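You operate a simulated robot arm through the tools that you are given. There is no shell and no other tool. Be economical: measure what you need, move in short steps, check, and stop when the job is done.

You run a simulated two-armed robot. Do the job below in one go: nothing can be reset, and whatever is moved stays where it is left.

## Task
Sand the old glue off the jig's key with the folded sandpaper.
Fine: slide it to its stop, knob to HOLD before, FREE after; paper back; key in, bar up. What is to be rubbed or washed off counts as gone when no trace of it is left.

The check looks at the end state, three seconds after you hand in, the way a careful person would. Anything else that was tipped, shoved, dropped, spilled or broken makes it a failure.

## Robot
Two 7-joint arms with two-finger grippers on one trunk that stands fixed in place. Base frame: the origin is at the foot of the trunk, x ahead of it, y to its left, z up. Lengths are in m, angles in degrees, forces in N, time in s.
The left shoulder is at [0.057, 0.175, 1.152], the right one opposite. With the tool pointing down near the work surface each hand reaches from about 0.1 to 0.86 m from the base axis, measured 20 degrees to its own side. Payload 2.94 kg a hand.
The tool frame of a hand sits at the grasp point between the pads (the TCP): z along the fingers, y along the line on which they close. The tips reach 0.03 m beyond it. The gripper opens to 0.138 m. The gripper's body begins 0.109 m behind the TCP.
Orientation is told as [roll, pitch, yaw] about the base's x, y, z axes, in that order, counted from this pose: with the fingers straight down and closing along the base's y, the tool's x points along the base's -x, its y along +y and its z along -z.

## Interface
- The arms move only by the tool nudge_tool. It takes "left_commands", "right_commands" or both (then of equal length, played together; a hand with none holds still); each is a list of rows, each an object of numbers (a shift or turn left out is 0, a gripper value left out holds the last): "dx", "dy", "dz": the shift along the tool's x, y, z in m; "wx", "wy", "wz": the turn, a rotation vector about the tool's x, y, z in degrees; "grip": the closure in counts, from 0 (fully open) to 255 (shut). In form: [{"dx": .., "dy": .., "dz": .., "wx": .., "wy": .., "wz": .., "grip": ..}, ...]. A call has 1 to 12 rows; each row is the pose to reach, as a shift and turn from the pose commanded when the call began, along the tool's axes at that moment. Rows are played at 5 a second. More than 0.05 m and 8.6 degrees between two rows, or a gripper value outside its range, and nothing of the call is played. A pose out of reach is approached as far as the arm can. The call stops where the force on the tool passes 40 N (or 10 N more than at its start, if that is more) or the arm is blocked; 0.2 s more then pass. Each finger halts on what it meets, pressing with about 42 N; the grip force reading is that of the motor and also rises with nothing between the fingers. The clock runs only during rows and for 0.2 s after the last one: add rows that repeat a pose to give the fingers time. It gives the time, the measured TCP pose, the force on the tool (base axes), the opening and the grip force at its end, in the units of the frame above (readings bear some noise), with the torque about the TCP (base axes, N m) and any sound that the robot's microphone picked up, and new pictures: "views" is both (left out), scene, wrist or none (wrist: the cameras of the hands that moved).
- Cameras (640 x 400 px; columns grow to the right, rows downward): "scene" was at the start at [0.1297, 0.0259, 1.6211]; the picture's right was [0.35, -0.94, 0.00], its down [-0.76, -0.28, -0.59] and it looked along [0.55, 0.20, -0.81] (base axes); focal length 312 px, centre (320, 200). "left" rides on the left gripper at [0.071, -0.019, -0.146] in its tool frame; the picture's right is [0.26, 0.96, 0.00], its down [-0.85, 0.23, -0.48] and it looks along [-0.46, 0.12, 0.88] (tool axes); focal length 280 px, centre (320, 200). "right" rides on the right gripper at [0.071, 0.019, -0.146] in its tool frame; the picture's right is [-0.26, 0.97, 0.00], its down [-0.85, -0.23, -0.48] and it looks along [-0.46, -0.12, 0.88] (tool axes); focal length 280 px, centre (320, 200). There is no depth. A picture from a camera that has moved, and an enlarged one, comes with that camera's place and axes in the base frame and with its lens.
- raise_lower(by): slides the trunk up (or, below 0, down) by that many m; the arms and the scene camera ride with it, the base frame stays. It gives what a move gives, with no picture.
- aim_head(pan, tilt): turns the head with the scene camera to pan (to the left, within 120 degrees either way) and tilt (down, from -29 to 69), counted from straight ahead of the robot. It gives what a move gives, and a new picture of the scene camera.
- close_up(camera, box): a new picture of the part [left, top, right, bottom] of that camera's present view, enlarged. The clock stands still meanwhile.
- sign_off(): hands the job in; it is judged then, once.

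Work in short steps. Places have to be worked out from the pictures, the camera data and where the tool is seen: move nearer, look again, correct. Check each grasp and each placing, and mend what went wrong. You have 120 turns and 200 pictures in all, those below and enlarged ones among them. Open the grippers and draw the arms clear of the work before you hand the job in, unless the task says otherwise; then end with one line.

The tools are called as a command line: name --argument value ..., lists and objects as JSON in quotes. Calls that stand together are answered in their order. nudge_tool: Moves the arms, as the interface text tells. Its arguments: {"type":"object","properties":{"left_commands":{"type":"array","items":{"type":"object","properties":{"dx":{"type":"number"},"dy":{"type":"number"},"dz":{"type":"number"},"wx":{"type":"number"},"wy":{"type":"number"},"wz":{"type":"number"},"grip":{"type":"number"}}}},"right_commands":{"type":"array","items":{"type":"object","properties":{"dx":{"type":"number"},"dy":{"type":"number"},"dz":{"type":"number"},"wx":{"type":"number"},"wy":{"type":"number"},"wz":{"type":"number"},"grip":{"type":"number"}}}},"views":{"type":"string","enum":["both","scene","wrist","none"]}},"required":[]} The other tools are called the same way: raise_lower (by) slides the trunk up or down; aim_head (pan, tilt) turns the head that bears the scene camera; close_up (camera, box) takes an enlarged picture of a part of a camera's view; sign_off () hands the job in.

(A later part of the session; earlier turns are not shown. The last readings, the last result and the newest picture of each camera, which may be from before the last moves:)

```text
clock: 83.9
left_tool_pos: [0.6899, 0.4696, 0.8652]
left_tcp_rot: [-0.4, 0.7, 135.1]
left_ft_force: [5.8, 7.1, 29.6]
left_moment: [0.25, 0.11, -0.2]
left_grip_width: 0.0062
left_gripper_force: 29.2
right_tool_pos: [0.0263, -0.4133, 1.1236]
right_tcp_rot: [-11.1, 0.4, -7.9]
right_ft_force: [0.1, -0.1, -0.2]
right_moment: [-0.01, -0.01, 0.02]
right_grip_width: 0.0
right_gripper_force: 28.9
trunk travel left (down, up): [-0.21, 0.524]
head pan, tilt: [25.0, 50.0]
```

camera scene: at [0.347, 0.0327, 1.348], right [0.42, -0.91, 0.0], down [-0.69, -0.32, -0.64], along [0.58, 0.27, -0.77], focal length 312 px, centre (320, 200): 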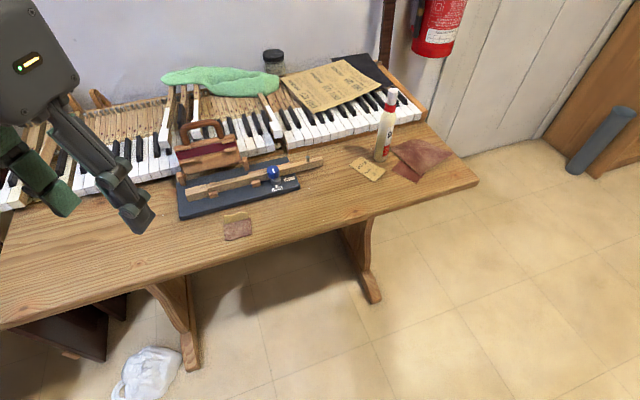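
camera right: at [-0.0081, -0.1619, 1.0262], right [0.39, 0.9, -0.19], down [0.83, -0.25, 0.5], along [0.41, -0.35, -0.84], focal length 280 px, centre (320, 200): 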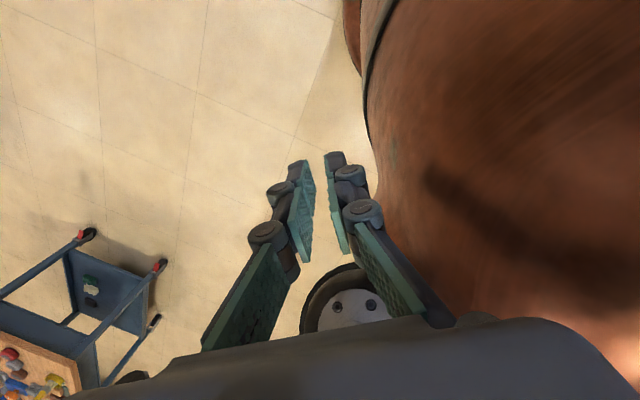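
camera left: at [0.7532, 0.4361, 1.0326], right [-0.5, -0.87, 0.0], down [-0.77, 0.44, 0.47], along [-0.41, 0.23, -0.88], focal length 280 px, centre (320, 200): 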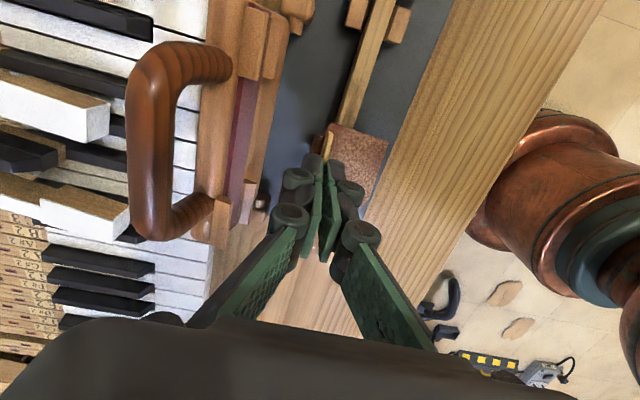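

Contact, 30 N; ease 2.5 mm and stroke along the key toward the knob and back.

nudge_tool --left_commands '[{"dz": -0.0025}, {"dx": 0.015, "dz": -0.0025}, {"dx": 0.03, "dz": -0.0025}, {"dx": 0.045, "dz": -0.0025}, {"dx": 0.06, "dz": -0.0025}, {"dx": 0.072, "dz": -0.0025}, {"dx": 0.06, "dz": -0.0025}, {"dx": 0.045, "dz": -0.0025}, {"dx": 0.03, "dz": -0.0025}, {"dx": 0.015, "dz": -0.0025}, {"dx": 0.0, "dz": -0.0025}, {"dx": -0.012, "dz": -0.0025}]' --views "wrist"

close_up --camera "scene" --box '[220, 140, 320, 220]'

```text
clock: 86.5
left_tool_pos: [0.6802, 0.4769, 0.8643]
left_tcp_rot: [-0.2, 0.3, 135.0]
left_ft_force: [4.5, -1.7, 11.6]
left_moment: [-0.21, -0.19, 0.15]
left_grip_width: 0.0061
left_gripper_force: 29.6
left hand out of reach, approached as far as the arm can: row 2, 3, 4, 5, 6, 7, 8, 9
right_tool_pos: [0.0259, -0.4136, 1.1225]
right_tcp_rot: [-11.2, 0.4, -7.9]
right_ft_force: [0.3, -0.1, -0.2]
right_moment: [0.01, -0.01, -0.01]
right_grip_width: 0.0
right_gripper_force: 28.6
trunk travel left (down, up): [-0.21, 0.524]
head pan, tilt: [25.0, 50.0]
camera left: at [0.7426, 0.4413, 1.0108], right [-0.5, -0.87, 0.0], down [-0.77, 0.44, 0.47], along [-0.41, 0.23, -0.88], focal length 280 px, centre (320, 200)
```

left: 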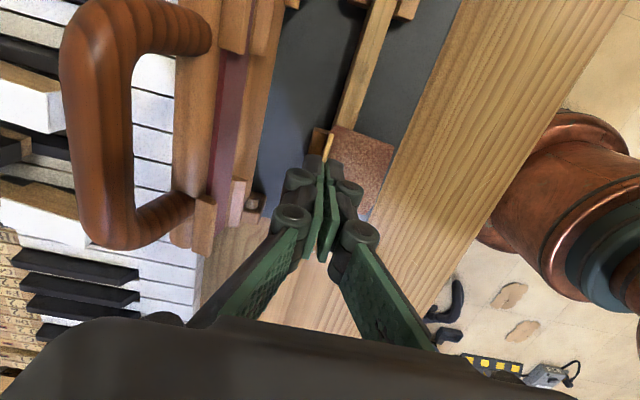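

```text
5.00 times, centred on (270, 180) of scene
camera zoom: at [0.2109, 0.0318, 1.5073], right [0.42, -0.91, 0.0], down [-0.69, -0.32, -0.64], along [0.58, 0.27, -0.77], focal length 1562 px, centre (570, 300)
```

zoom: 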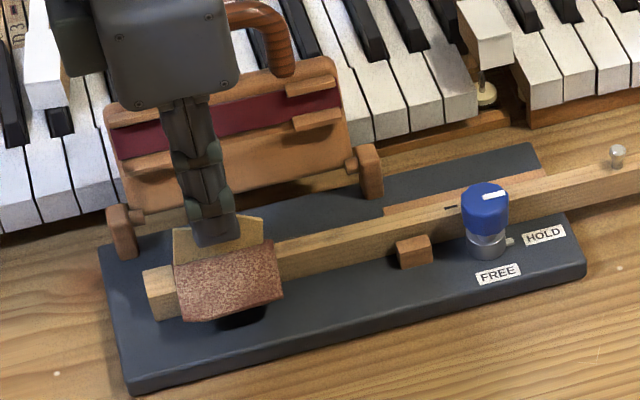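

The stroke ran out of reach on the knob side. Lowering the trunk extended reach before, so I lift 10 cm and lower the trunk 9 cm.

nudge_tool --left_commands '[{"dz": -0.035, "dy": 0.02}, {"dz": -0.07, "dy": 0.05}, {"dz": -0.105, "dy": 0.08}]' --views "none"

raise_lower --by -0.09

close_up --camera "scene" --box '[200, 110, 320, 206]'

```text
clock: 87.3
left_tool_pos: [0.6231, 0.4212, 0.9692]
left_tcp_rot: [-0.2, 0.3, 134.9]
left_ft_force: [-0.7, -0.7, -0.5]
left_moment: [-0.01, -0.03, 0.02]
left_grip_width: 0.006
left_gripper_force: 30.3
right_tool_pos: [0.0262, -0.4128, 1.1231]
right_tcp_rot: [-11.1, 0.5, -7.9]
right_ft_force: [0.3, -0.2, -0.2]
right_moment: [0.0, -0.02, -0.01]
right_grip_width: 0.0
right_gripper_force: 28.2
trunk travel left (down, up): [-0.21, 0.524]
head pan, tilt: [25.0, 50.0]
```

```text
clock: 88.5
left_tool_pos: [0.6237, 0.4209, 0.8793]
left_tcp_rot: [0.0, 0.5, 135.0]
left_ft_force: [-0.8, 1.0, 0.0]
left_moment: [0.02, -0.06, 0.01]
left_grip_width: 0.0059
left_gripper_force: 29.9
right_tool_pos: [0.0262, -0.4122, 1.0337]
right_tcp_rot: [-11.0, 0.4, -8.1]
right_ft_force: [0.1, 0.0, -0.4]
right_moment: [-0.02, -0.02, 0.03]
right_grip_width: 0.0
right_gripper_force: 28.6
trunk travel left (down, up): [-0.12, 0.614]
head pan, tilt: [25.0, 50.0]
```

```text
4.17 times, centred on (260, 158) of scene
camera zoom: at [0.2938, 0.0328, 1.4076], right [0.42, -0.91, 0.0], down [-0.69, -0.32, -0.64], along [0.58, 0.27, -0.77], focal length 1302 px, centre (570, 375)
```

zoom: 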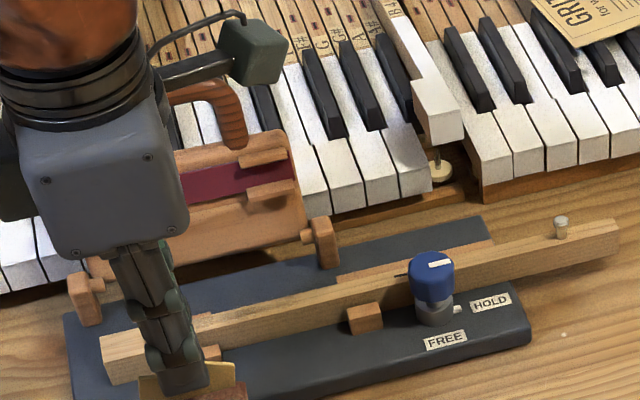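

Test the reach at the far end of the glue, hovering.

nudge_tool --left_commands '[{"dx": 0.014, "dy": -0.02, "dz": -0.012}, {"dx": 0.028, "dy": -0.04, "dz": -0.012}, {"dx": 0.042, "dy": -0.06, "dz": -0.01}, {"dx": 0.0545, "dy": -0.0813, "dz": -0.008}]' --views "none"

close_up --camera "scene" --box '[215, 150, 295, 214]'

```text
clock: 89.5
left_tool_pos: [0.7187, 0.4415, 0.8843]
left_tcp_rot: [0.0, 0.3, 135.0]
left_ft_force: [0.7, -0.8, -1.0]
left_moment: [0.01, -0.02, -0.01]
left_grip_width: 0.0061
left_gripper_force: 30.5
right_tool_pos: [0.027, -0.4115, 1.033]
right_tcp_rot: [-11.2, 0.6, -7.9]
right_ft_force: [0.3, -0.1, 0.4]
right_moment: [-0.01, 0.01, -0.02]
right_grip_width: 0.0001
right_gripper_force: 28.8
trunk travel left (down, up): [-0.12, 0.614]
head pan, tilt: [25.0, 50.0]
```

```text
6.25 times, centred on (255, 182) of scene
camera zoom: at [0.296, 0.0336, 1.4067], right [0.42, -0.91, 0.0], down [-0.69, -0.32, -0.64], along [0.58, 0.27, -0.77], focal length 1953 px, centre (726, 312)
```

zoom: 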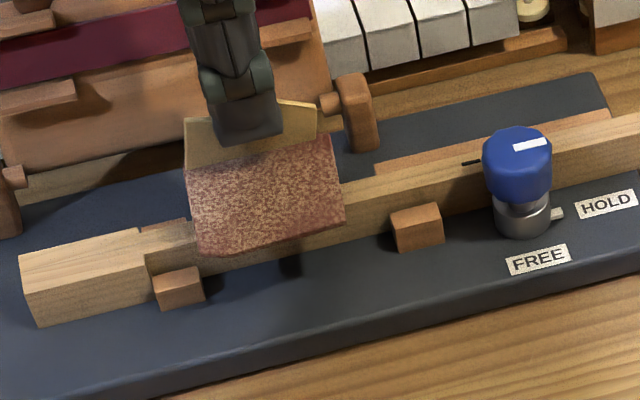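

Reach is fine now. Descend to contact with light force and stroke along the whole length.

nudge_tool --left_commands '[{"dz": 0.014}, {"dz": 0.0215}, {"dx": 0.01, "dz": 0.0215}, {"dx": 0.02, "dz": 0.0215}, {"dx": 0.008, "dz": 0.0215}, {"dx": -0.005, "dz": 0.0215}, {"dx": -0.018, "dz": 0.0215}, {"dx": -0.031, "dz": 0.0215}, {"dx": -0.044, "dz": 0.0215}, {"dx": -0.056, "dz": 0.0215}, {"dx": -0.044, "dz": 0.0215}, {"dx": -0.03, "dz": 0.0215}]' --views "none"

close_up --camera "scene" --box '[215, 150, 295, 214]'

```text
clock: 92.1
left_tool_pos: [0.698, 0.4612, 0.8663]
left_tcp_rot: [0.0, 0.3, 135.0]
left_ft_force: [-0.8, -1.2, 3.2]
left_moment: [0.04, 0.06, 0.0]
left_grip_width: 0.0056
left_gripper_force: 29.7
right_tool_pos: [0.0273, -0.4124, 1.0331]
right_tcp_rot: [-11.1, 0.5, -8.0]
right_ft_force: [0.5, 0.6, -0.1]
right_moment: [0.0, 0.0, -0.03]
right_grip_width: 0.0
right_gripper_force: 28.5
trunk travel left (down, up): [-0.12, 0.614]
head pan, tilt: [25.0, 50.0]
```

```text
6.25 times, centred on (255, 182) of scene
camera zoom: at [0.2948, 0.0326, 1.4071], right [0.42, -0.91, 0.0], down [-0.69, -0.32, -0.64], along [0.58, 0.27, -0.77], focal length 1953 px, centre (726, 312)
```

zoom: 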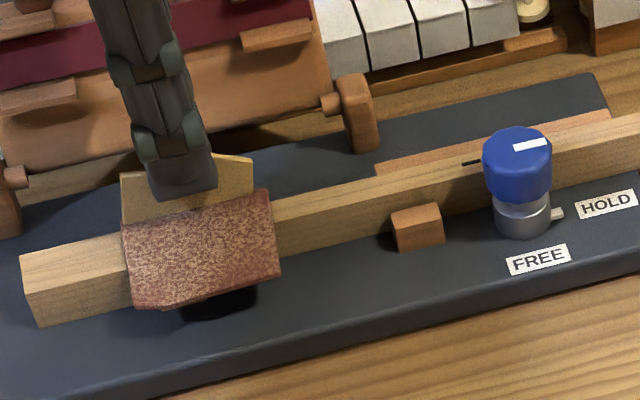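

Looks cleaner. A second set of strokes with slightly more pressure.

nudge_tool --left_commands '[{"dz": 0.001}, {"dx": -0.015, "dz": 0.001}, {"dx": -0.032, "dz": 0.001}, {"dx": -0.015, "dz": 0.001}, {"dx": 0.003, "dz": 0.001}, {"dx": 0.02, "dz": 0.001}, {"dx": 0.035, "dz": 0.001}, {"dx": 0.05, "dz": 0.001}, {"dx": 0.033, "dz": 0.001}, {"dx": 0.015, "dz": 0.001}, {"dx": 0.0, "dz": 0.001}, {"dx": 0.0, "dz": -0.02}]' --views "none"

nudge_tool --left_commands '[{"dz": -0.03, "dy": 0.02}, {"dz": -0.04, "dy": 0.05}, {"dz": -0.04, "dy": 0.085}]' --views "wrist"

close_up --camera "left" --box '[180, 0, 300, 180]'

close_up --camera "scene" --box '[215, 150, 295, 214]'

```text
clock: 94.7
left_tool_pos: [0.6975, 0.4611, 0.8862]
left_tcp_rot: [-0.1, 0.2, 135.1]
left_ft_force: [0.5, -0.7, 1.2]
left_moment: [0.02, -0.03, 0.0]
left_grip_width: 0.0062
left_gripper_force: 29.6
right_tool_pos: [0.0268, -0.4129, 1.0332]
right_tcp_rot: [-11.0, 0.5, -7.9]
right_ft_force: [-0.4, 0.1, -0.4]
right_moment: [0.03, -0.03, 0.0]
right_grip_width: 0.0
right_gripper_force: 28.1
trunk travel left (down, up): [-0.12, 0.614]
head pan, tilt: [25.0, 50.0]
```

```text
clock: 95.5
left_tool_pos: [0.6376, 0.402, 0.9256]
left_tcp_rot: [-0.1, 0.3, 134.9]
left_ft_force: [-0.3, -0.4, -0.3]
left_moment: [0.05, 0.02, -0.01]
left_grip_width: 0.0062
left_gripper_force: 30.3
right_tool_pos: [0.0272, -0.4121, 1.0339]
right_tcp_rot: [-11.2, 0.5, -7.9]
right_ft_force: [0.2, 0.3, -0.2]
right_moment: [0.0, -0.04, 0.02]
right_grip_width: 0.0
right_gripper_force: 28.6
trunk travel left (down, up): [-0.12, 0.614]
head pan, tilt: [25.0, 50.0]
camera left: at [0.7007, 0.3663, 1.0716], right [-0.5, -0.87, 0.0], down [-0.77, 0.44, 0.47], along [-0.41, 0.23, -0.88], focal length 280 px, centre (320, 200)
```

left: 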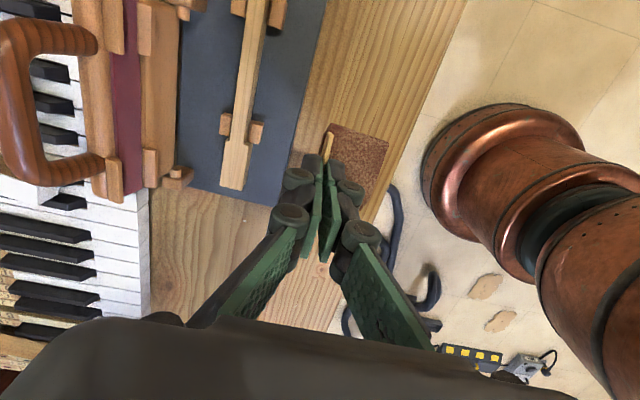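

```text
2.22 times, centred on (240, 90) of left
camera zoom: at [0.7007, 0.3663, 1.0716], right [-0.5, -0.87, 0.0], down [-0.77, 0.44, 0.47], along [-0.41, 0.23, -0.88], focal length 623 px, centre (498, 444)
```

zoom: 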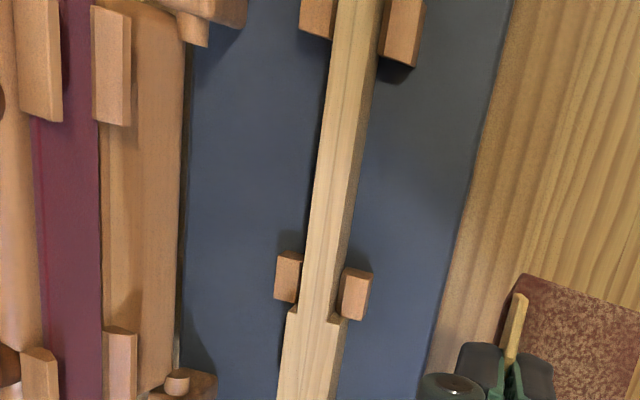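

```text
6.25 times, centred on (255, 182) of scene
camera zoom: at [0.2942, 0.0323, 1.4073], right [0.42, -0.91, 0.0], down [-0.69, -0.32, -0.64], along [0.58, 0.27, -0.77], focal length 1953 px, centre (726, 312)
```

zoom: 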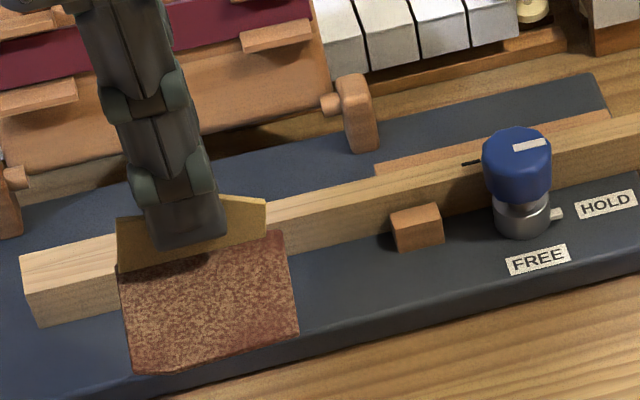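

Glue looks gone. Two high zooms to make sure.

close_up --camera "left" --box '[215, 95, 275, 195]'

close_up --camera "left" --box '[225, 0, 285, 100]'

```text
4.00 times, centred on (245, 145) of left
camera zoom: at [0.7007, 0.3663, 1.0716], right [-0.5, -0.87, 0.0], down [-0.77, 0.44, 0.47], along [-0.41, 0.23, -0.88], focal length 1122 px, centre (620, 420)
```

zoom: 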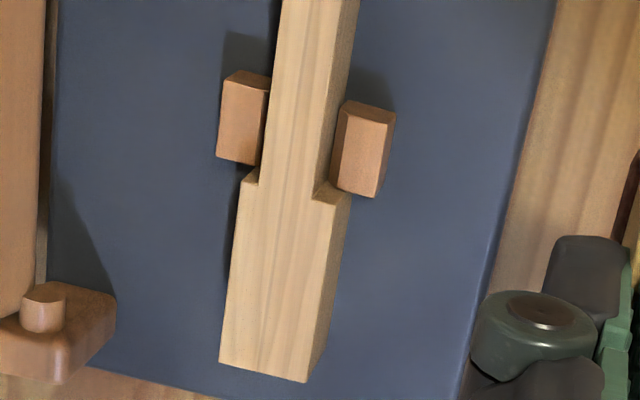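

```text
4.00 times, centred on (255, 50) of left
camera zoom: at [0.7007, 0.3663, 1.0716], right [-0.5, -0.87, 0.0], down [-0.77, 0.44, 0.47], along [-0.41, 0.23, -0.88], focal length 1122 px, centre (580, 800)
```

zoom: 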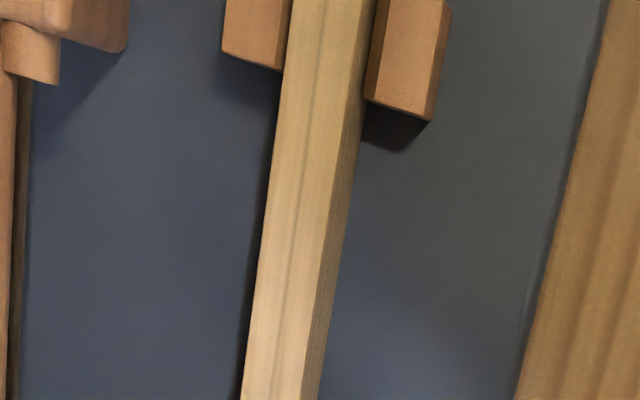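

Key is clean everywhere. Take the paper back to its spot.

nudge_tool --left_commands '[{"dx": 0.012, "dy": 0.007, "dz": 0.0, "wz": 1}, {"dx": 0.0228, "dy": 0.0137, "dz": 0.03, "wz": 1.9}, {"dx": 0.0228, "dy": 0.0137, "dz": 0.06, "wz": 1.9}, {"dx": 0.0228, "dy": 0.0137, "dz": 0.088, "wz": 1.9}]' --views "wrist"

close_up --camera "scene" --box '[230, 150, 330, 230]'

```text
clock: 96.5
left_tool_pos: [0.6437, 0.3784, 0.8363]
left_tcp_rot: [0.1, 0.4, 133.2]
left_ft_force: [0.6, 0.2, 0.1]
left_moment: [-0.01, 0.0, -0.01]
left_grip_width: 0.0059
left_gripper_force: 30.0
right_tool_pos: [0.0281, -0.4125, 1.0334]
right_tcp_rot: [-11.0, 0.6, -8.0]
right_ft_force: [0.5, -0.6, 0.4]
right_moment: [0.01, 0.01, 0.02]
right_grip_width: 0.0001
right_gripper_force: 28.3
trunk travel left (down, up): [-0.12, 0.614]
head pan, tilt: [25.0, 50.0]
camera left: at [0.7066, 0.3388, 0.9824], right [-0.52, -0.85, 0.0], down [-0.75, 0.46, 0.47], along [-0.4, 0.25, -0.88], focal length 280 px, centre (320, 200)
```

left: 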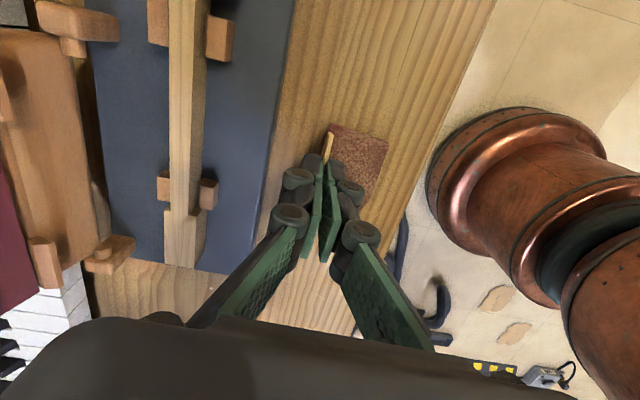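

```text
5.00 times, centred on (280, 190) of scene
camera zoom: at [0.2956, 0.0333, 1.4068], right [0.42, -0.91, 0.0], down [-0.69, -0.32, -0.64], along [0.58, 0.27, -0.77], focal length 1562 px, centre (520, 250)
```

zoom: 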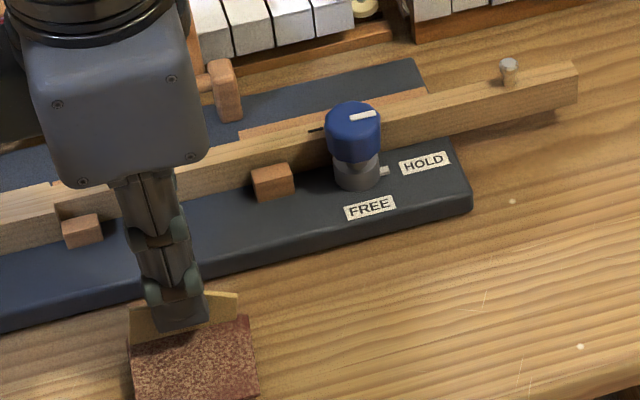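

Lower the last 9 mm and open.

nudge_tool --left_commands '[{"dy": 0.001, "dz": 0.004}, {"dy": 0.001, "dz": 0.007}, {"dy": 0.001, "dz": 0.009}]' --views "none"

```text
clock: 97.3
left_tool_pos: [0.6431, 0.3766, 0.8285]
left_tcp_rot: [-0.1, 0.3, 133.2]
left_ft_force: [0.9, 0.7, 1.6]
left_moment: [-0.02, 0.02, 0.0]
left_grip_width: 0.0061
left_gripper_force: 30.2
right_tool_pos: [0.027, -0.4126, 1.0336]
right_tcp_rot: [-11.0, 0.5, -7.9]
right_ft_force: [0.1, -0.5, -0.3]
right_moment: [-0.02, -0.01, -0.01]
right_grip_width: 0.0
right_gripper_force: 28.0
trunk travel left (down, up): [-0.12, 0.614]
head pan, tilt: [25.0, 50.0]
```

Touching. One more millimetre, then open to 24 mm and rise.

nudge_tool --left_commands '[{"dz": 0.001}, {"dz": 0.001, "grip": 235}, {"dz": 0.001, "grip": 212}, {"dz": 0.001, "grip": 212}, {"dz": -0.02, "grip": 212}, {"dz": -0.05, "grip": 212}, {"dz": -0.09, "grip": 212}]' --views "wrist"

close_up --camera "scene" --box '[180, 130, 340, 230]'

```text
clock: 98.9
left_tool_pos: [0.6449, 0.3746, 0.9182]
left_tcp_rot: [-0.1, 0.2, 133.1]
left_ft_force: [0.2, -0.1, -0.5]
left_moment: [-0.01, -0.01, 0.0]
left_grip_width: 0.0232
left_gripper_force: 0.1
right_tool_pos: [0.0263, -0.4114, 1.0336]
right_tcp_rot: [-11.2, 0.5, -8.0]
right_ft_force: [-0.5, -0.2, -1.0]
right_moment: [-0.01, 0.02, 0.01]
right_grip_width: 0.0002
right_gripper_force: 28.7
trunk travel left (down, up): [-0.12, 0.614]
head pan, tilt: [25.0, 50.0]
camera left: at [0.7066, 0.3359, 1.0648], right [-0.53, -0.85, 0.0], down [-0.75, 0.46, 0.47], along [-0.4, 0.25, -0.88], focal length 280 px, centre (320, 200)
```

left: 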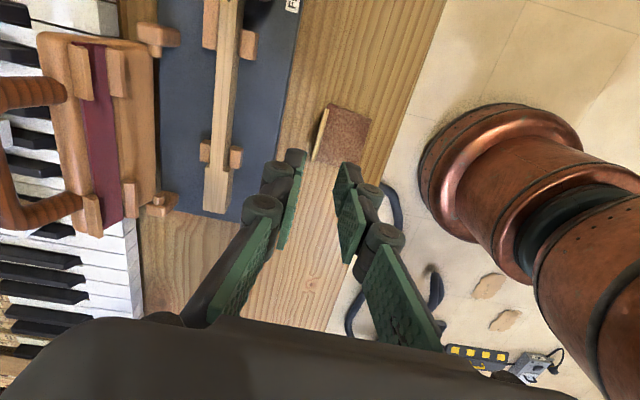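

```text
4.00 times, centred on (260, 180) of scene
camera zoom: at [0.2944, 0.0326, 1.4073], right [0.42, -0.91, 0.0], down [-0.69, -0.32, -0.64], along [0.58, 0.27, -0.77], focal length 1250 px, centre (560, 280)
```

zoom: 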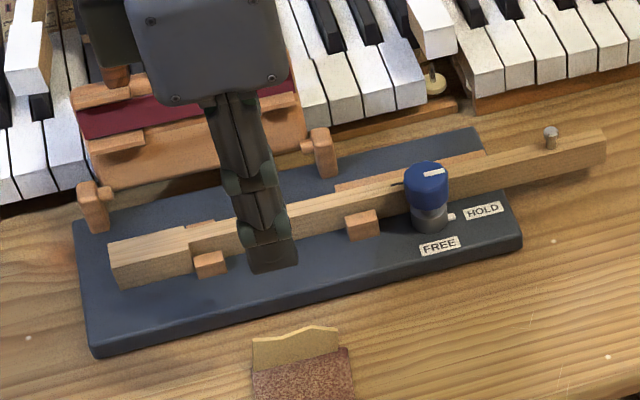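

Paper is back upright in place. Now return to the knob: rise, rotate back to yaw 47° over the table front.

nudge_tool --left_commands '[{"dy": 0.006, "dz": -0.02, "wz": 7.8, "grip": 120}, {"dy": 0.012, "dz": -0.04, "wz": 15.6, "grip": 120}, {"dy": 0.018, "dz": -0.06, "wz": 23.4, "grip": 120}, {"dy": 0.024, "dz": -0.08, "wz": 31.2, "grip": 120}, {"dy": 0.03, "dz": -0.1, "wz": 39, "grip": 120}, {"dy": 0.036, "dz": -0.12, "wz": 46.8, "grip": 120}, {"dy": 0.042, "dz": -0.13, "wz": 54.6, "grip": 120}, {"dy": 0.048, "dz": -0.13, "wz": 62.4, "grip": 120}, {"dy": 0.054, "dz": -0.13, "wz": 70.2, "grip": 120}, {"dy": 0.06, "dz": -0.13, "wz": 78, "grip": 120}, {"dy": 0.0636, "dz": -0.13, "wz": 86, "grip": 120}]' --views "none"

raise_lower --by -0.05

```text
clock: 101.3
left_tool_pos: [0.5969, 0.3326, 1.0489]
left_tcp_rot: [-0.2, -0.2, 46.9]
left_ft_force: [0.8, 0.4, 0.8]
left_moment: [0.01, 0.02, -0.02]
left_grip_width: 0.0728
left_gripper_force: 0.0
right_tool_pos: [0.0278, -0.4119, 1.034]
right_tcp_rot: [-11.1, 0.5, -7.9]
right_ft_force: [-0.7, 0.5, -0.8]
right_moment: [-0.02, -0.02, 0.02]
right_grip_width: 0.0
right_gripper_force: 27.8
trunk travel left (down, up): [-0.12, 0.614]
head pan, tilt: [25.0, 50.0]
```

```text
clock: 102.2
left_tool_pos: [0.5958, 0.3327, 0.9994]
left_tcp_rot: [-0.4, -0.1, 47.1]
left_ft_force: [-0.5, -1.3, 0.2]
left_moment: [0.0, -0.04, 0.0]
left_grip_width: 0.0731
left_gripper_force: 0.1
right_tool_pos: [0.0268, -0.4121, 0.9834]
right_tcp_rot: [-11.0, 0.4, -7.9]
right_ft_force: [-1.2, 0.2, -0.2]
right_moment: [-0.01, -0.07, 0.01]
right_grip_width: 0.0
right_gripper_force: 28.0
trunk travel left (down, up): [-0.07, 0.664]
head pan, tilt: [25.0, 50.0]
```

Tilt and return above the knob as before.

nudge_tool --left_commands '[{"dx": -0.016, "dy": -0.0215, "dz": 0.007, "wy": -4.2}, {"dx": -0.032, "dy": -0.043, "dz": 0.014, "wy": -8.4}, {"dx": -0.049, "dy": -0.0645, "dz": 0.02, "wy": -12.6}, {"dx": -0.065, "dy": -0.086, "dz": 0.027, "wy": -16.8}, {"dx": -0.0812, "dy": -0.1075, "dz": 0.034, "wy": -20.9}]' --views "wrist"

close_up --camera "left" --box '[240, 50, 380, 170]'

```text
clock: 103.4
left_tool_pos: [0.7352, 0.3227, 0.9614]
left_tcp_rot: [-0.2, -20.7, 47.4]
left_ft_force: [0.7, -0.4, 0.2]
left_moment: [-0.08, 0.08, 0.01]
left_grip_width: 0.073
left_gripper_force: 0.0
right_tool_pos: [0.031, -0.4098, 0.9843]
right_tcp_rot: [-11.3, 0.8, -7.9]
right_ft_force: [-0.3, 0.5, 0.7]
right_moment: [0.01, 0.09, -0.02]
right_grip_width: 0.0
right_gripper_force: 28.7
trunk travel left (down, up): [-0.07, 0.664]
head pan, tilt: [25.0, 50.0]
camera left: at [0.6702, 0.2233, 1.0717], right [-0.88, 0.47, -0.09], down [0.25, 0.62, 0.75], along [0.41, 0.63, -0.66], focal length 280 px, centre (320, 200)
```

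left: 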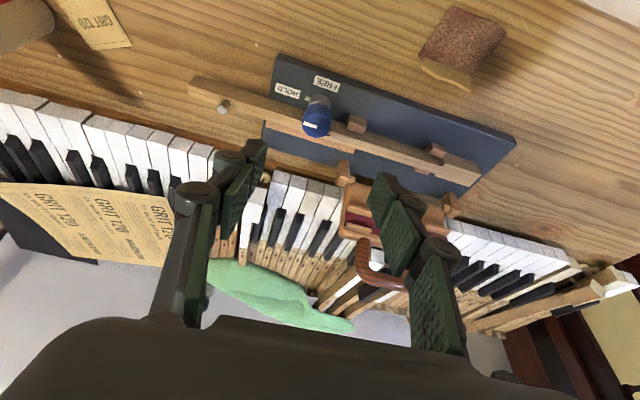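

```text
3.33 times, centred on (310, 110) of left
camera zoom: at [0.6702, 0.2233, 1.0717], right [-0.88, 0.47, -0.09], down [0.25, 0.62, 0.75], along [0.41, 0.63, -0.66], focal length 935 px, centre (353, 500)
```

zoom: 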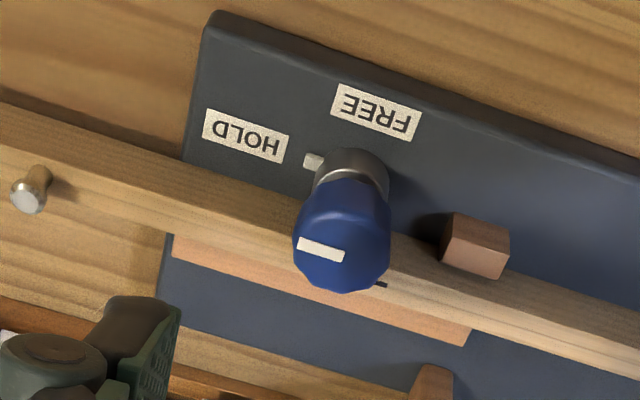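

Knob located at ≈(0.763,0.342). Align, then descend around it.

nudge_tool --left_commands '[{"dx": 0.0117, "dy": -0.0062, "dz": 0.035}, {"dx": 0.0117, "dy": -0.0062, "dz": 0.07}, {"dx": 0.0117, "dy": -0.0062, "dz": 0.105}]' --views "wrist"

close_up --camera "left" --box '[220, 80, 420, 240]'

```text
clock: 104.2
left_tool_pos: [0.7538, 0.3342, 0.8627]
left_tcp_rot: [-0.3, -20.9, 47.3]
left_ft_force: [1.6, 0.5, -0.3]
left_moment: [0.03, 0.02, 0.0]
left_grip_width: 0.0729
left_gripper_force: 0.1
right_tool_pos: [0.0281, -0.4124, 0.9844]
right_tcp_rot: [-11.1, 0.6, -8.0]
right_ft_force: [-0.4, 0.1, -0.1]
right_moment: [0.01, 0.06, 0.01]
right_grip_width: 0.0001
right_gripper_force: 27.8
trunk travel left (down, up): [-0.07, 0.664]
head pan, tilt: [25.0, 50.0]
camera left: at [0.6875, 0.2353, 0.9724], right [-0.87, 0.48, -0.1], down [0.25, 0.62, 0.75], along [0.42, 0.63, -0.66], focal length 280 px, centre (320, 200)
```

left: 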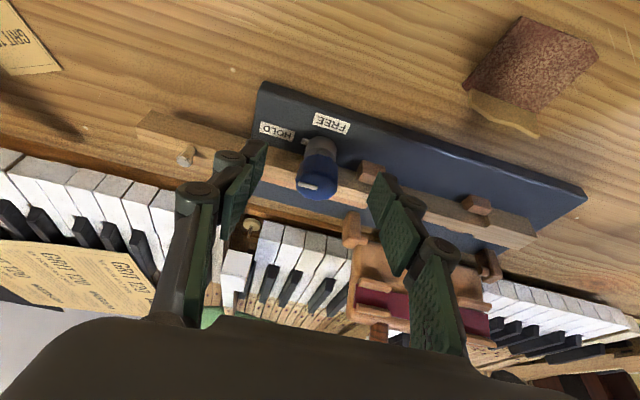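

```text
2.50 times, centred on (320, 160) of left
camera zoom: at [0.6875, 0.2353, 0.9724], right [-0.87, 0.48, -0.1], down [0.25, 0.62, 0.75], along [0.42, 0.63, -0.66], focal length 701 px, centre (320, 300)
```

zoom: 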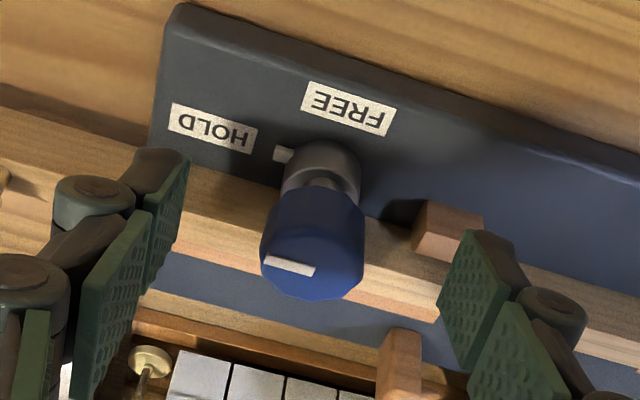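

Advance 4 mm, drop 4 mm, and center by −1.8 mm; then close.

nudge_tool --left_commands '[{"dx": -0.0023, "dy": -0.0018, "dz": 0.0051}, {"dx": -0.0023, "dy": -0.0018, "dz": 0.0051, "grip": 180}, {"dx": -0.0023, "dy": -0.0018, "dz": 0.0051, "grip": 210}, {"dx": -0.0023, "dy": -0.0018, "dz": 0.0051, "grip": 255}, {"dx": -0.0023, "dy": -0.0018, "dz": 0.0051, "grip": 255}]' --views "none"

```text
clock: 105.4
left_tool_pos: [0.7565, 0.3382, 0.8581]
left_tcp_rot: [-0.1, -20.9, 47.4]
left_ft_force: [-5.1, 2.7, 1.7]
left_moment: [0.13, 0.14, 0.11]
left_grip_width: 0.0279
left_gripper_force: 33.1
right_tool_pos: [0.0269, -0.4117, 0.9841]
right_tcp_rot: [-11.0, 0.5, -8.0]
right_ft_force: [-0.8, 0.1, 0.1]
right_moment: [0.03, 0.0, 0.01]
right_grip_width: 0.0
right_gripper_force: 29.2
trunk travel left (down, up): [-0.07, 0.664]
head pan, tilt: [25.0, 50.0]
```

Well centered. Turn back 47° toward FREE.

nudge_tool --left_commands '[{"dy": 0.0013, "wx": 2.86, "wz": 7.47}, {"dx": -0.0003, "dy": 0.0025, "dz": 0.0001, "wx": 5.7, "wz": 14.9}, {"dx": -0.0007, "dy": 0.0037, "dz": 0.0003, "wx": 8.6, "wz": 22.4}, {"dx": -0.0013, "dy": 0.0048, "dz": 0.0005, "wx": 11.4, "wz": 29.9}, {"dx": -0.002, "dy": 0.0058, "dz": 0.0007, "wx": 14.3, "wz": 37.4}, {"dx": -0.0027, "dy": 0.0067, "dz": 0.001, "wx": 16.8, "wz": 43.9}]' --views "wrist"

```text
clock: 106.8
left_tool_pos: [0.7528, 0.3452, 0.8572]
left_tcp_rot: [-0.2, -21.1, 0.1]
left_ft_force: [-15.6, 23.5, 1.6]
left_moment: [0.49, 0.9, 0.25]
left_grip_width: 0.0276
left_gripper_force: 41.9
right_tool_pos: [0.0257, -0.4104, 0.9841]
right_tcp_rot: [-11.1, 0.3, -8.1]
right_ft_force: [-0.1, -0.6, -0.8]
right_moment: [0.05, 0.02, 0.0]
right_grip_width: 0.0
right_gripper_force: 28.3
trunk travel left (down, up): [-0.07, 0.664]
head pan, tilt: [25.0, 50.0]
camera left: at [0.6357, 0.3263, 0.9685], right [-0.25, 0.96, -0.1], down [0.62, 0.23, 0.75], along [0.74, 0.12, -0.66], focal length 280 px, centre (320, 200)
```

left: 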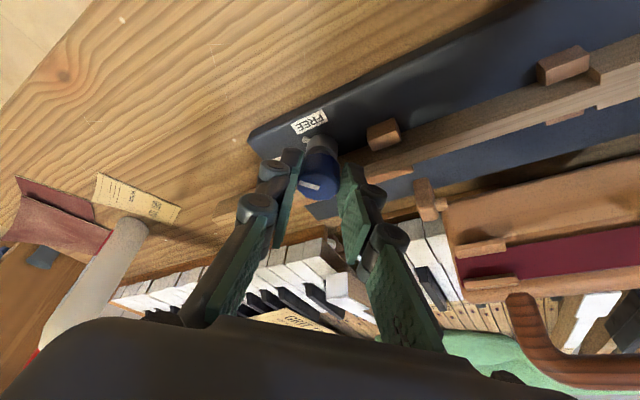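

Halfway there. Relax the side force, then release and go back for another bite.

nudge_tool --left_commands '[{"dx": 0.0015, "dy": 0.0025, "dz": -0.0005}, {"dx": 0.0015, "dy": 0.0025, "dz": -0.0005, "grip": 220}, {"dx": 0.0015, "dy": 0.0025, "dz": -0.0005, "grip": 170}, {"dx": 0.0015, "dy": 0.0025, "dz": -0.0005, "grip": 120}, {"dx": 0.0015, "dy": 0.0025, "dz": -0.0005, "grip": 120}]' --views "wrist"

close_up --camera "left" --box '[220, 80, 420, 240]'

close_up --camera "scene" --box '[230, 130, 330, 210]'

```text
clock: 108.0
left_tool_pos: [0.7536, 0.3442, 0.8588]
left_tcp_rot: [-0.3, -21.2, 0.1]
left_ft_force: [0.5, -0.1, -0.3]
left_moment: [0.03, 0.02, 0.0]
left_grip_width: 0.0731
left_gripper_force: 0.1
right_tool_pos: [0.0271, -0.4107, 0.9841]
right_tcp_rot: [-11.1, 0.5, -8.0]
right_ft_force: [0.0, 0.3, 0.3]
right_moment: [-0.02, 0.0, 0.01]
right_grip_width: 0.0
right_gripper_force: 27.6
trunk travel left (down, up): [-0.07, 0.664]
head pan, tilt: [25.0, 50.0]
camera left: at [0.6355, 0.3258, 0.9688], right [-0.24, 0.96, -0.1], down [0.62, 0.23, 0.75], along [0.75, 0.12, -0.65], focal length 280 px, centre (320, 200)
```

left: 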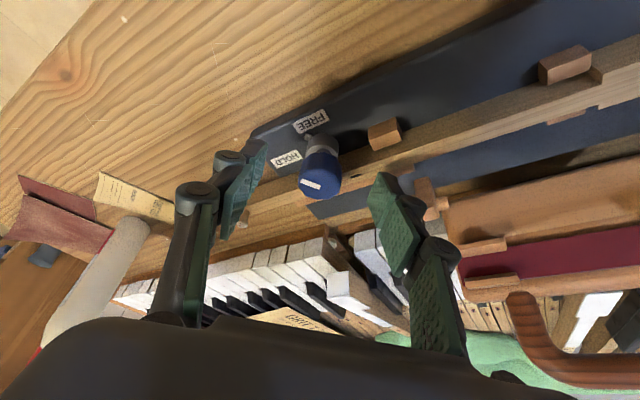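

```text
2.50 times, centred on (320, 160) of left
camera zoom: at [0.6355, 0.3258, 0.9688], right [-0.24, 0.96, -0.1], down [0.62, 0.23, 0.75], along [0.75, 0.12, -0.65], focal length 701 px, centre (320, 300)
```

zoom: 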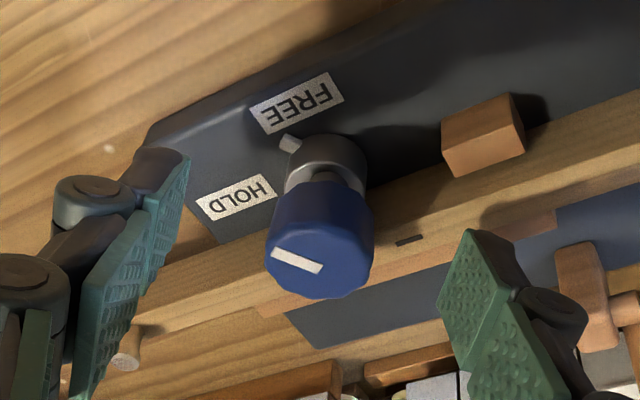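

```text
5.00 times, centred on (280, 170) of scene
camera zoom: at [0.347, 0.0332, 1.3481], right [0.42, -0.91, 0.0], down [-0.69, -0.32, -0.64], along [0.58, 0.27, -0.77], focal length 1562 px, centre (520, 350)
```

zoom: 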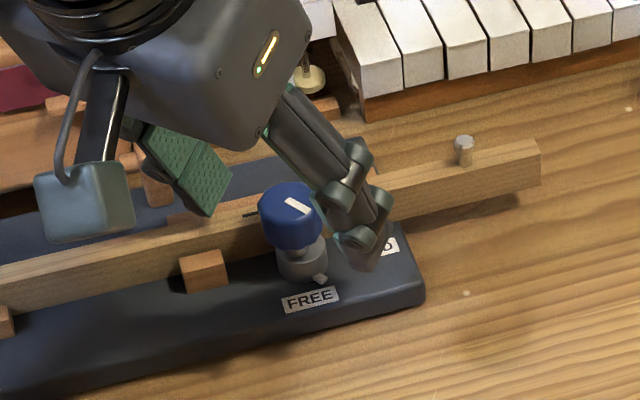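

Pointer needs ~36° more. Turn the open hand +42° about the knob for the second bite.

nudge_tool --left_commands '[{"dy": -0.0012, "wx": -3.04, "wz": -7.8}, {"dx": -0.0004, "dy": -0.0025, "wx": -6.1, "wz": -15.6}, {"dx": -0.0009, "dy": -0.0038, "dz": 0.0003, "wx": -9.1, "wz": -23.5}, {"dx": -0.0015, "dy": -0.005, "dz": 0.0005, "wx": -12.2, "wz": -31.3}, {"dx": -0.0022, "dy": -0.0062, "dz": 0.0008, "wx": -15.2, "wz": -39.1}]' --views "none"

close_up --camera "left" --box '[220, 80, 420, 240]'

```text
clock: 109.2
left_tool_pos: [0.7562, 0.3382, 0.858]
left_tcp_rot: [-0.1, -21.1, 42.4]
left_ft_force: [-0.2, -0.5, -0.2]
left_moment: [0.04, 0.02, -0.01]
left_grip_width: 0.073
left_gripper_force: 0.0
right_tool_pos: [0.0273, -0.4118, 0.9842]
right_tcp_rot: [-11.1, 0.7, -7.9]
right_ft_force: [1.1, -0.1, 0.0]
right_moment: [-0.01, -0.02, -0.01]
right_grip_width: 0.0001
right_gripper_force: 28.3
trunk travel left (down, up): [-0.07, 0.664]
head pan, tilt: [25.0, 50.0]
```

```text
2.50 times, centred on (320, 160) of left
camera zoom: at [0.6816, 0.2451, 0.9688], right [-0.83, 0.55, -0.1], down [0.3, 0.59, 0.75], along [0.47, 0.59, -0.66], focal length 701 px, centre (320, 300)
```

zoom: 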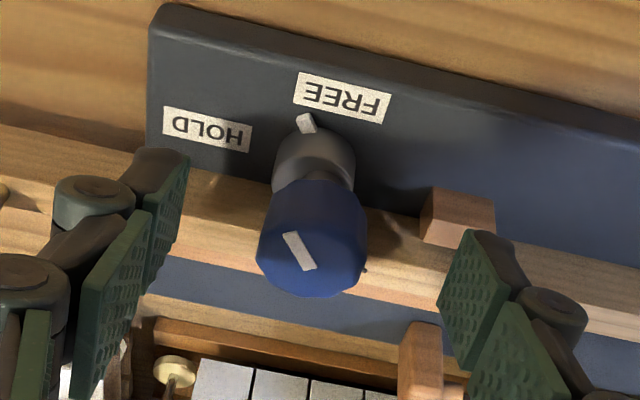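

Close again with 2 mm centering.

nudge_tool --left_commands '[{"dy": -0.002}, {"dy": -0.002, "grip": 180}, {"dy": -0.002, "grip": 210}, {"dy": -0.002, "grip": 255}, {"dy": -0.002, "grip": 255}]' --views "none"

nudge_tool --left_commands '[{"dy": 0.0014, "wx": 2.5, "wz": 6.5}, {"dy": 0.0028, "wx": 5.0, "wz": 13.1}, {"dy": 0.0041, "wx": 7.6, "wz": 19.6}, {"dy": 0.0054, "wx": 10.1, "wz": 26.1}, {"dx": -0.0005, "dy": 0.0066, "wx": 12.6, "wz": 32.6}]' --views "none"

close_up --camera "left" --box '[240, 80, 380, 200]'

close_up --camera "scene" --box '[230, 130, 330, 210]'

```text
clock: 110.4
left_tool_pos: [0.7581, 0.3388, 0.8581]
left_tcp_rot: [-0.2, -21.0, 42.2]
left_ft_force: [-3.0, 1.8, 0.5]
left_moment: [0.06, 0.08, 0.02]
left_grip_width: 0.0275
left_gripper_force: 32.9
right_tool_pos: [0.0274, -0.4123, 0.9827]
right_tcp_rot: [-11.1, 0.5, -7.9]
right_ft_force: [-0.6, -0.3, -0.7]
right_moment: [0.0, -0.02, 0.0]
right_grip_width: 0.0
right_gripper_force: 28.4
trunk travel left (down, up): [-0.07, 0.664]
head pan, tilt: [25.0, 50.0]
```

```text
clock: 111.6
left_tool_pos: [0.7556, 0.3442, 0.8581]
left_tcp_rot: [-0.2, -21.2, 7.2]
left_ft_force: [9.3, 13.6, 5.0]
left_moment: [0.18, -0.2, 0.25]
left_grip_width: 0.0273
left_gripper_force: 41.8
right_tool_pos: [0.0279, -0.4103, 0.9835]
right_tcp_rot: [-11.2, 0.6, -7.9]
right_ft_force: [0.5, 0.1, 0.2]
right_moment: [-0.01, 0.01, 0.04]
right_grip_width: 0.0
right_gripper_force: 28.3
trunk travel left (down, up): [-0.07, 0.664]
head pan, tilt: [25.0, 50.0]
```

```text
3.33 times, centred on (310, 140) of left
camera zoom: at [0.6391, 0.3106, 0.9686], right [-0.36, 0.93, -0.1], down [0.58, 0.31, 0.75], along [0.73, 0.21, -0.65], focal length 935 px, centre (353, 400)
```

zoom: 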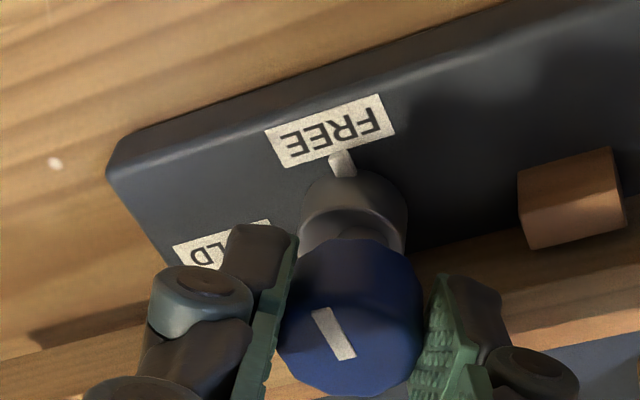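

```text
5.00 times, centred on (280, 170) of scene
camera zoom: at [0.3476, 0.0347, 1.3479], right [0.42, -0.91, 0.0], down [-0.69, -0.32, -0.64], along [0.58, 0.27, -0.77], focal length 1562 px, centre (520, 350)
```

zoom: 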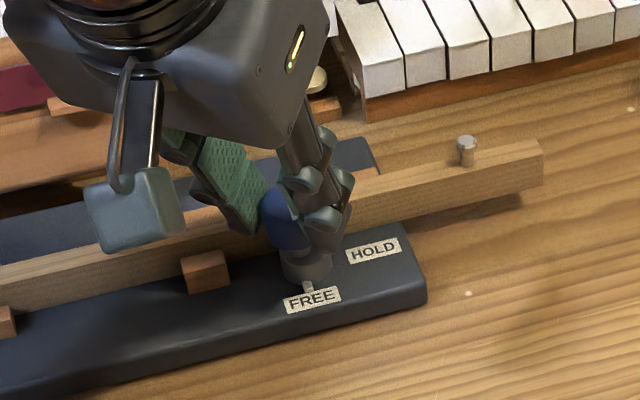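

The pointer is back on FREE (same offset from the label as at the start). A final 4° nudge to be at the end.

nudge_tool --left_commands '[{"dx": 0.0005, "dy": 0.0016, "wx": 0.7, "wz": 1.9}, {"dx": 0.001, "dy": 0.0024, "wx": 1.45, "wz": 3.7}]' --views "none"

close_up --camera "left" --box '[240, 80, 380, 200]'

```text
clock: 112.2
left_tool_pos: [0.7542, 0.3442, 0.8587]
left_tcp_rot: [-0.3, -21.4, 3.1]
left_ft_force: [14.7, 9.1, 7.7]
left_moment: [0.18, -0.84, 0.19]
left_grip_width: 0.0276
left_gripper_force: 42.1
right_tool_pos: [0.0282, -0.4119, 0.9832]
right_tcp_rot: [-11.2, 0.5, -7.9]
right_ft_force: [0.4, -0.8, 0.2]
right_moment: [0.01, 0.01, 0.0]
right_grip_width: 0.0
right_gripper_force: 29.1
trunk travel left (down, up): [-0.07, 0.664]
head pan, tilt: [25.0, 50.0]
```

```text
3.33 times, centred on (310, 140) of left
camera zoom: at [0.636, 0.3197, 0.9686], right [-0.29, 0.95, -0.1], down [0.6, 0.27, 0.75], along [0.74, 0.16, -0.65], focal length 935 px, centre (353, 400)
```

zoom: 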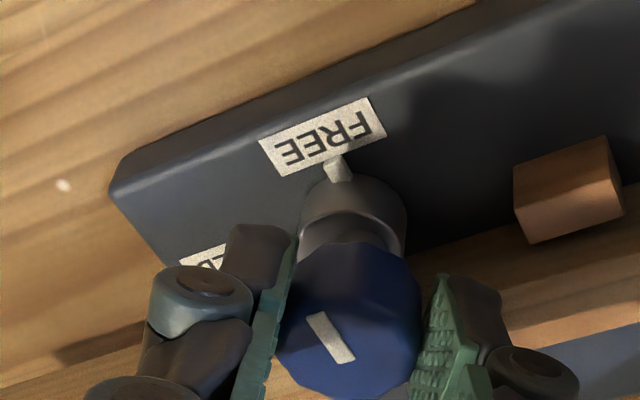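

FREE confirmed. The jig had crept ~4–5 mm toward the robot; while still holding the knob I ease it back in +v with small steps.

nudge_tool --left_commands '[{"dx": -0.0014, "dy": 0.0013, "dz": 0.0005}, {"dx": -0.0028, "dy": 0.0027, "dz": 0.0011}, {"dx": -0.0041, "dy": 0.004, "dz": 0.0016}]' --views "none"

close_up --camera "scene" --box '[230, 130, 330, 210]'

```text
clock: 113.0
left_tool_pos: [0.7543, 0.3439, 0.8584]
left_tcp_rot: [-0.2, -20.8, 3.0]
left_ft_force: [-12.2, -12.7, 4.1]
left_moment: [-0.36, 0.03, -0.09]
left_grip_width: 0.0274
left_gripper_force: 42.2
right_tool_pos: [0.0244, -0.4127, 0.9825]
right_tcp_rot: [-10.9, 0.5, -8.1]
right_ft_force: [-1.0, -0.7, -0.1]
right_moment: [0.01, 0.02, -0.02]
right_grip_width: 0.0002
right_gripper_force: 28.2
trunk travel left (down, up): [-0.07, 0.664]
head pan, tilt: [25.0, 50.0]
```

```text
5.00 times, centred on (280, 170) of scene
camera zoom: at [0.3452, 0.0316, 1.3486], right [0.42, -0.91, 0.0], down [-0.69, -0.32, -0.64], along [0.58, 0.27, -0.77], focal length 1562 px, centre (520, 350)
```

zoom: 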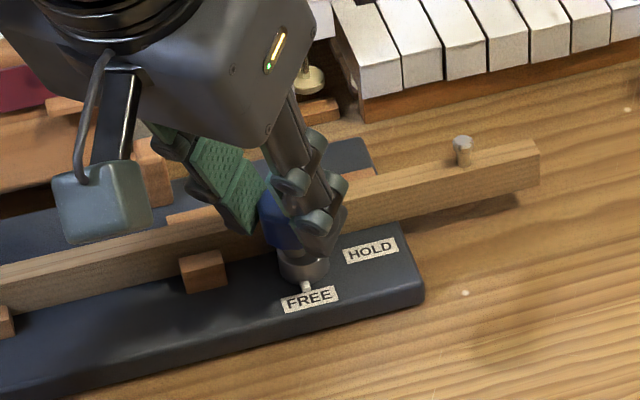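

17 N and no slip yet; four more millimetres of command.

nudge_tool --left_commands '[{"dx": -0.0007, "dy": 0.0007, "dz": 0.0003}, {"dx": -0.0014, "dy": 0.0013, "dz": 0.0005}, {"dx": -0.0021, "dy": 0.002, "dz": 0.0008}, {"dx": -0.0028, "dy": 0.0027, "dz": 0.0011}]' --views "none"

close_up --camera "scene" --box '[230, 130, 330, 210]'

```text
clock: 114.0
left_tool_pos: [0.7604, 0.3504, 0.8584]
left_tcp_rot: [-0.2, -21.1, 3.1]
left_ft_force: [0.3, -18.7, 0.0]
left_moment: [-0.26, 0.14, -0.05]
left_grip_width: 0.0274
left_gripper_force: 42.2
right_tool_pos: [0.0272, -0.4132, 0.9824]
right_tcp_rot: [-11.0, 0.6, -8.0]
right_ft_force: [1.0, 0.8, -0.5]
right_moment: [-0.02, -0.01, 0.0]
right_grip_width: 0.0
right_gripper_force: 28.7
trunk travel left (down, up): [-0.07, 0.664]
head pan, tilt: [25.0, 50.0]
```

```text
5.00 times, centred on (280, 170) of scene
camera zoom: at [0.3477, 0.0312, 1.3478], right [0.42, -0.91, 0.0], down [-0.69, -0.32, -0.64], along [0.58, 0.27, -0.77], focal length 1562 px, centre (520, 350)
```

zoom: 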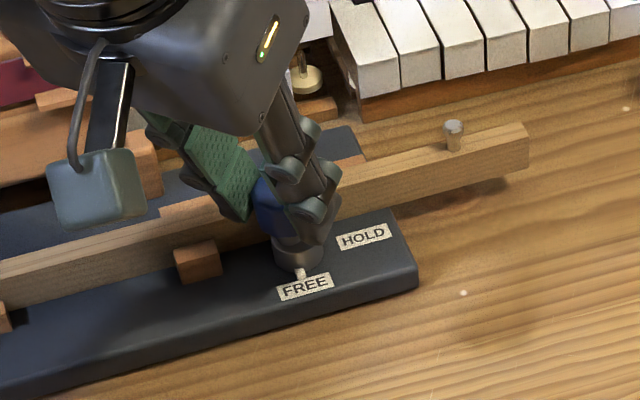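

The jig slipped back slightly past its old place. Release gently and check the overall alignment.

nudge_tool --left_commands '[{"dy": -0.002}, {"dy": -0.0025, "grip": 225}, {"dy": -0.0025, "grip": 170}, {"dy": -0.0025, "grip": 120}, {"dy": -0.0025, "grip": 120}, {"dy": -0.0025, "dz": -0.03}, {"dy": -0.0025, "dz": -0.07}, {"dy": -0.0025, "dz": -0.1}]' --views "none"

close_up --camera "scene" --box '[180, 130, 340, 230]'

close_up --camera "scene" --box '[230, 130, 330, 210]'

```text
clock: 115.8
left_tool_pos: [0.7225, 0.3485, 0.9524]
left_tcp_rot: [-0.1, -21.1, 3.2]
left_ft_force: [-0.4, 0.1, 0.7]
left_moment: [-0.02, -0.04, -0.01]
left_grip_width: 0.0731
left_gripper_force: 0.2
right_tool_pos: [0.0279, -0.4127, 0.9838]
right_tcp_rot: [-11.1, 0.5, -7.9]
right_ft_force: [-0.2, -0.1, -0.2]
right_moment: [0.03, 0.0, 0.0]
right_grip_width: 0.0
right_gripper_force: 28.5
trunk travel left (down, up): [-0.07, 0.664]
head pan, tilt: [25.0, 50.0]
```

```text
4.00 times, centred on (260, 180) of scene
camera zoom: at [0.3465, 0.0329, 1.3482], right [0.42, -0.91, 0.0], down [-0.69, -0.32, -0.64], along [0.58, 0.27, -0.77], focal length 1250 px, centre (560, 280)
```

zoom: 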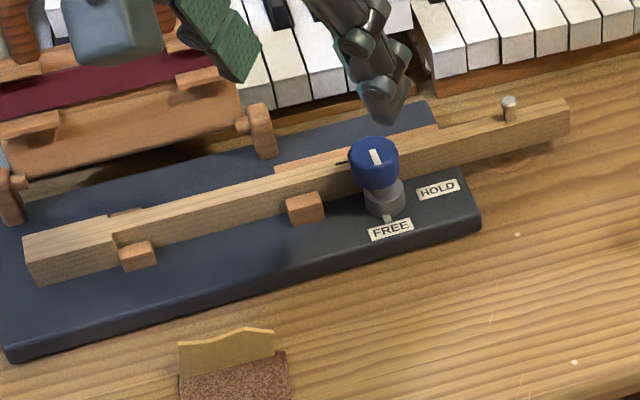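

```text
5.00 times, centred on (280, 170) of scene
camera zoom: at [0.3465, 0.0329, 1.3482], right [0.42, -0.91, 0.0], down [-0.69, -0.32, -0.64], along [0.58, 0.27, -0.77], focal length 1562 px, centre (520, 350)
```

zoom: 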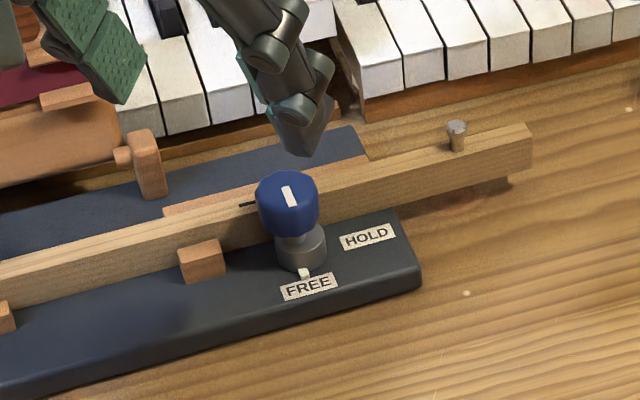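

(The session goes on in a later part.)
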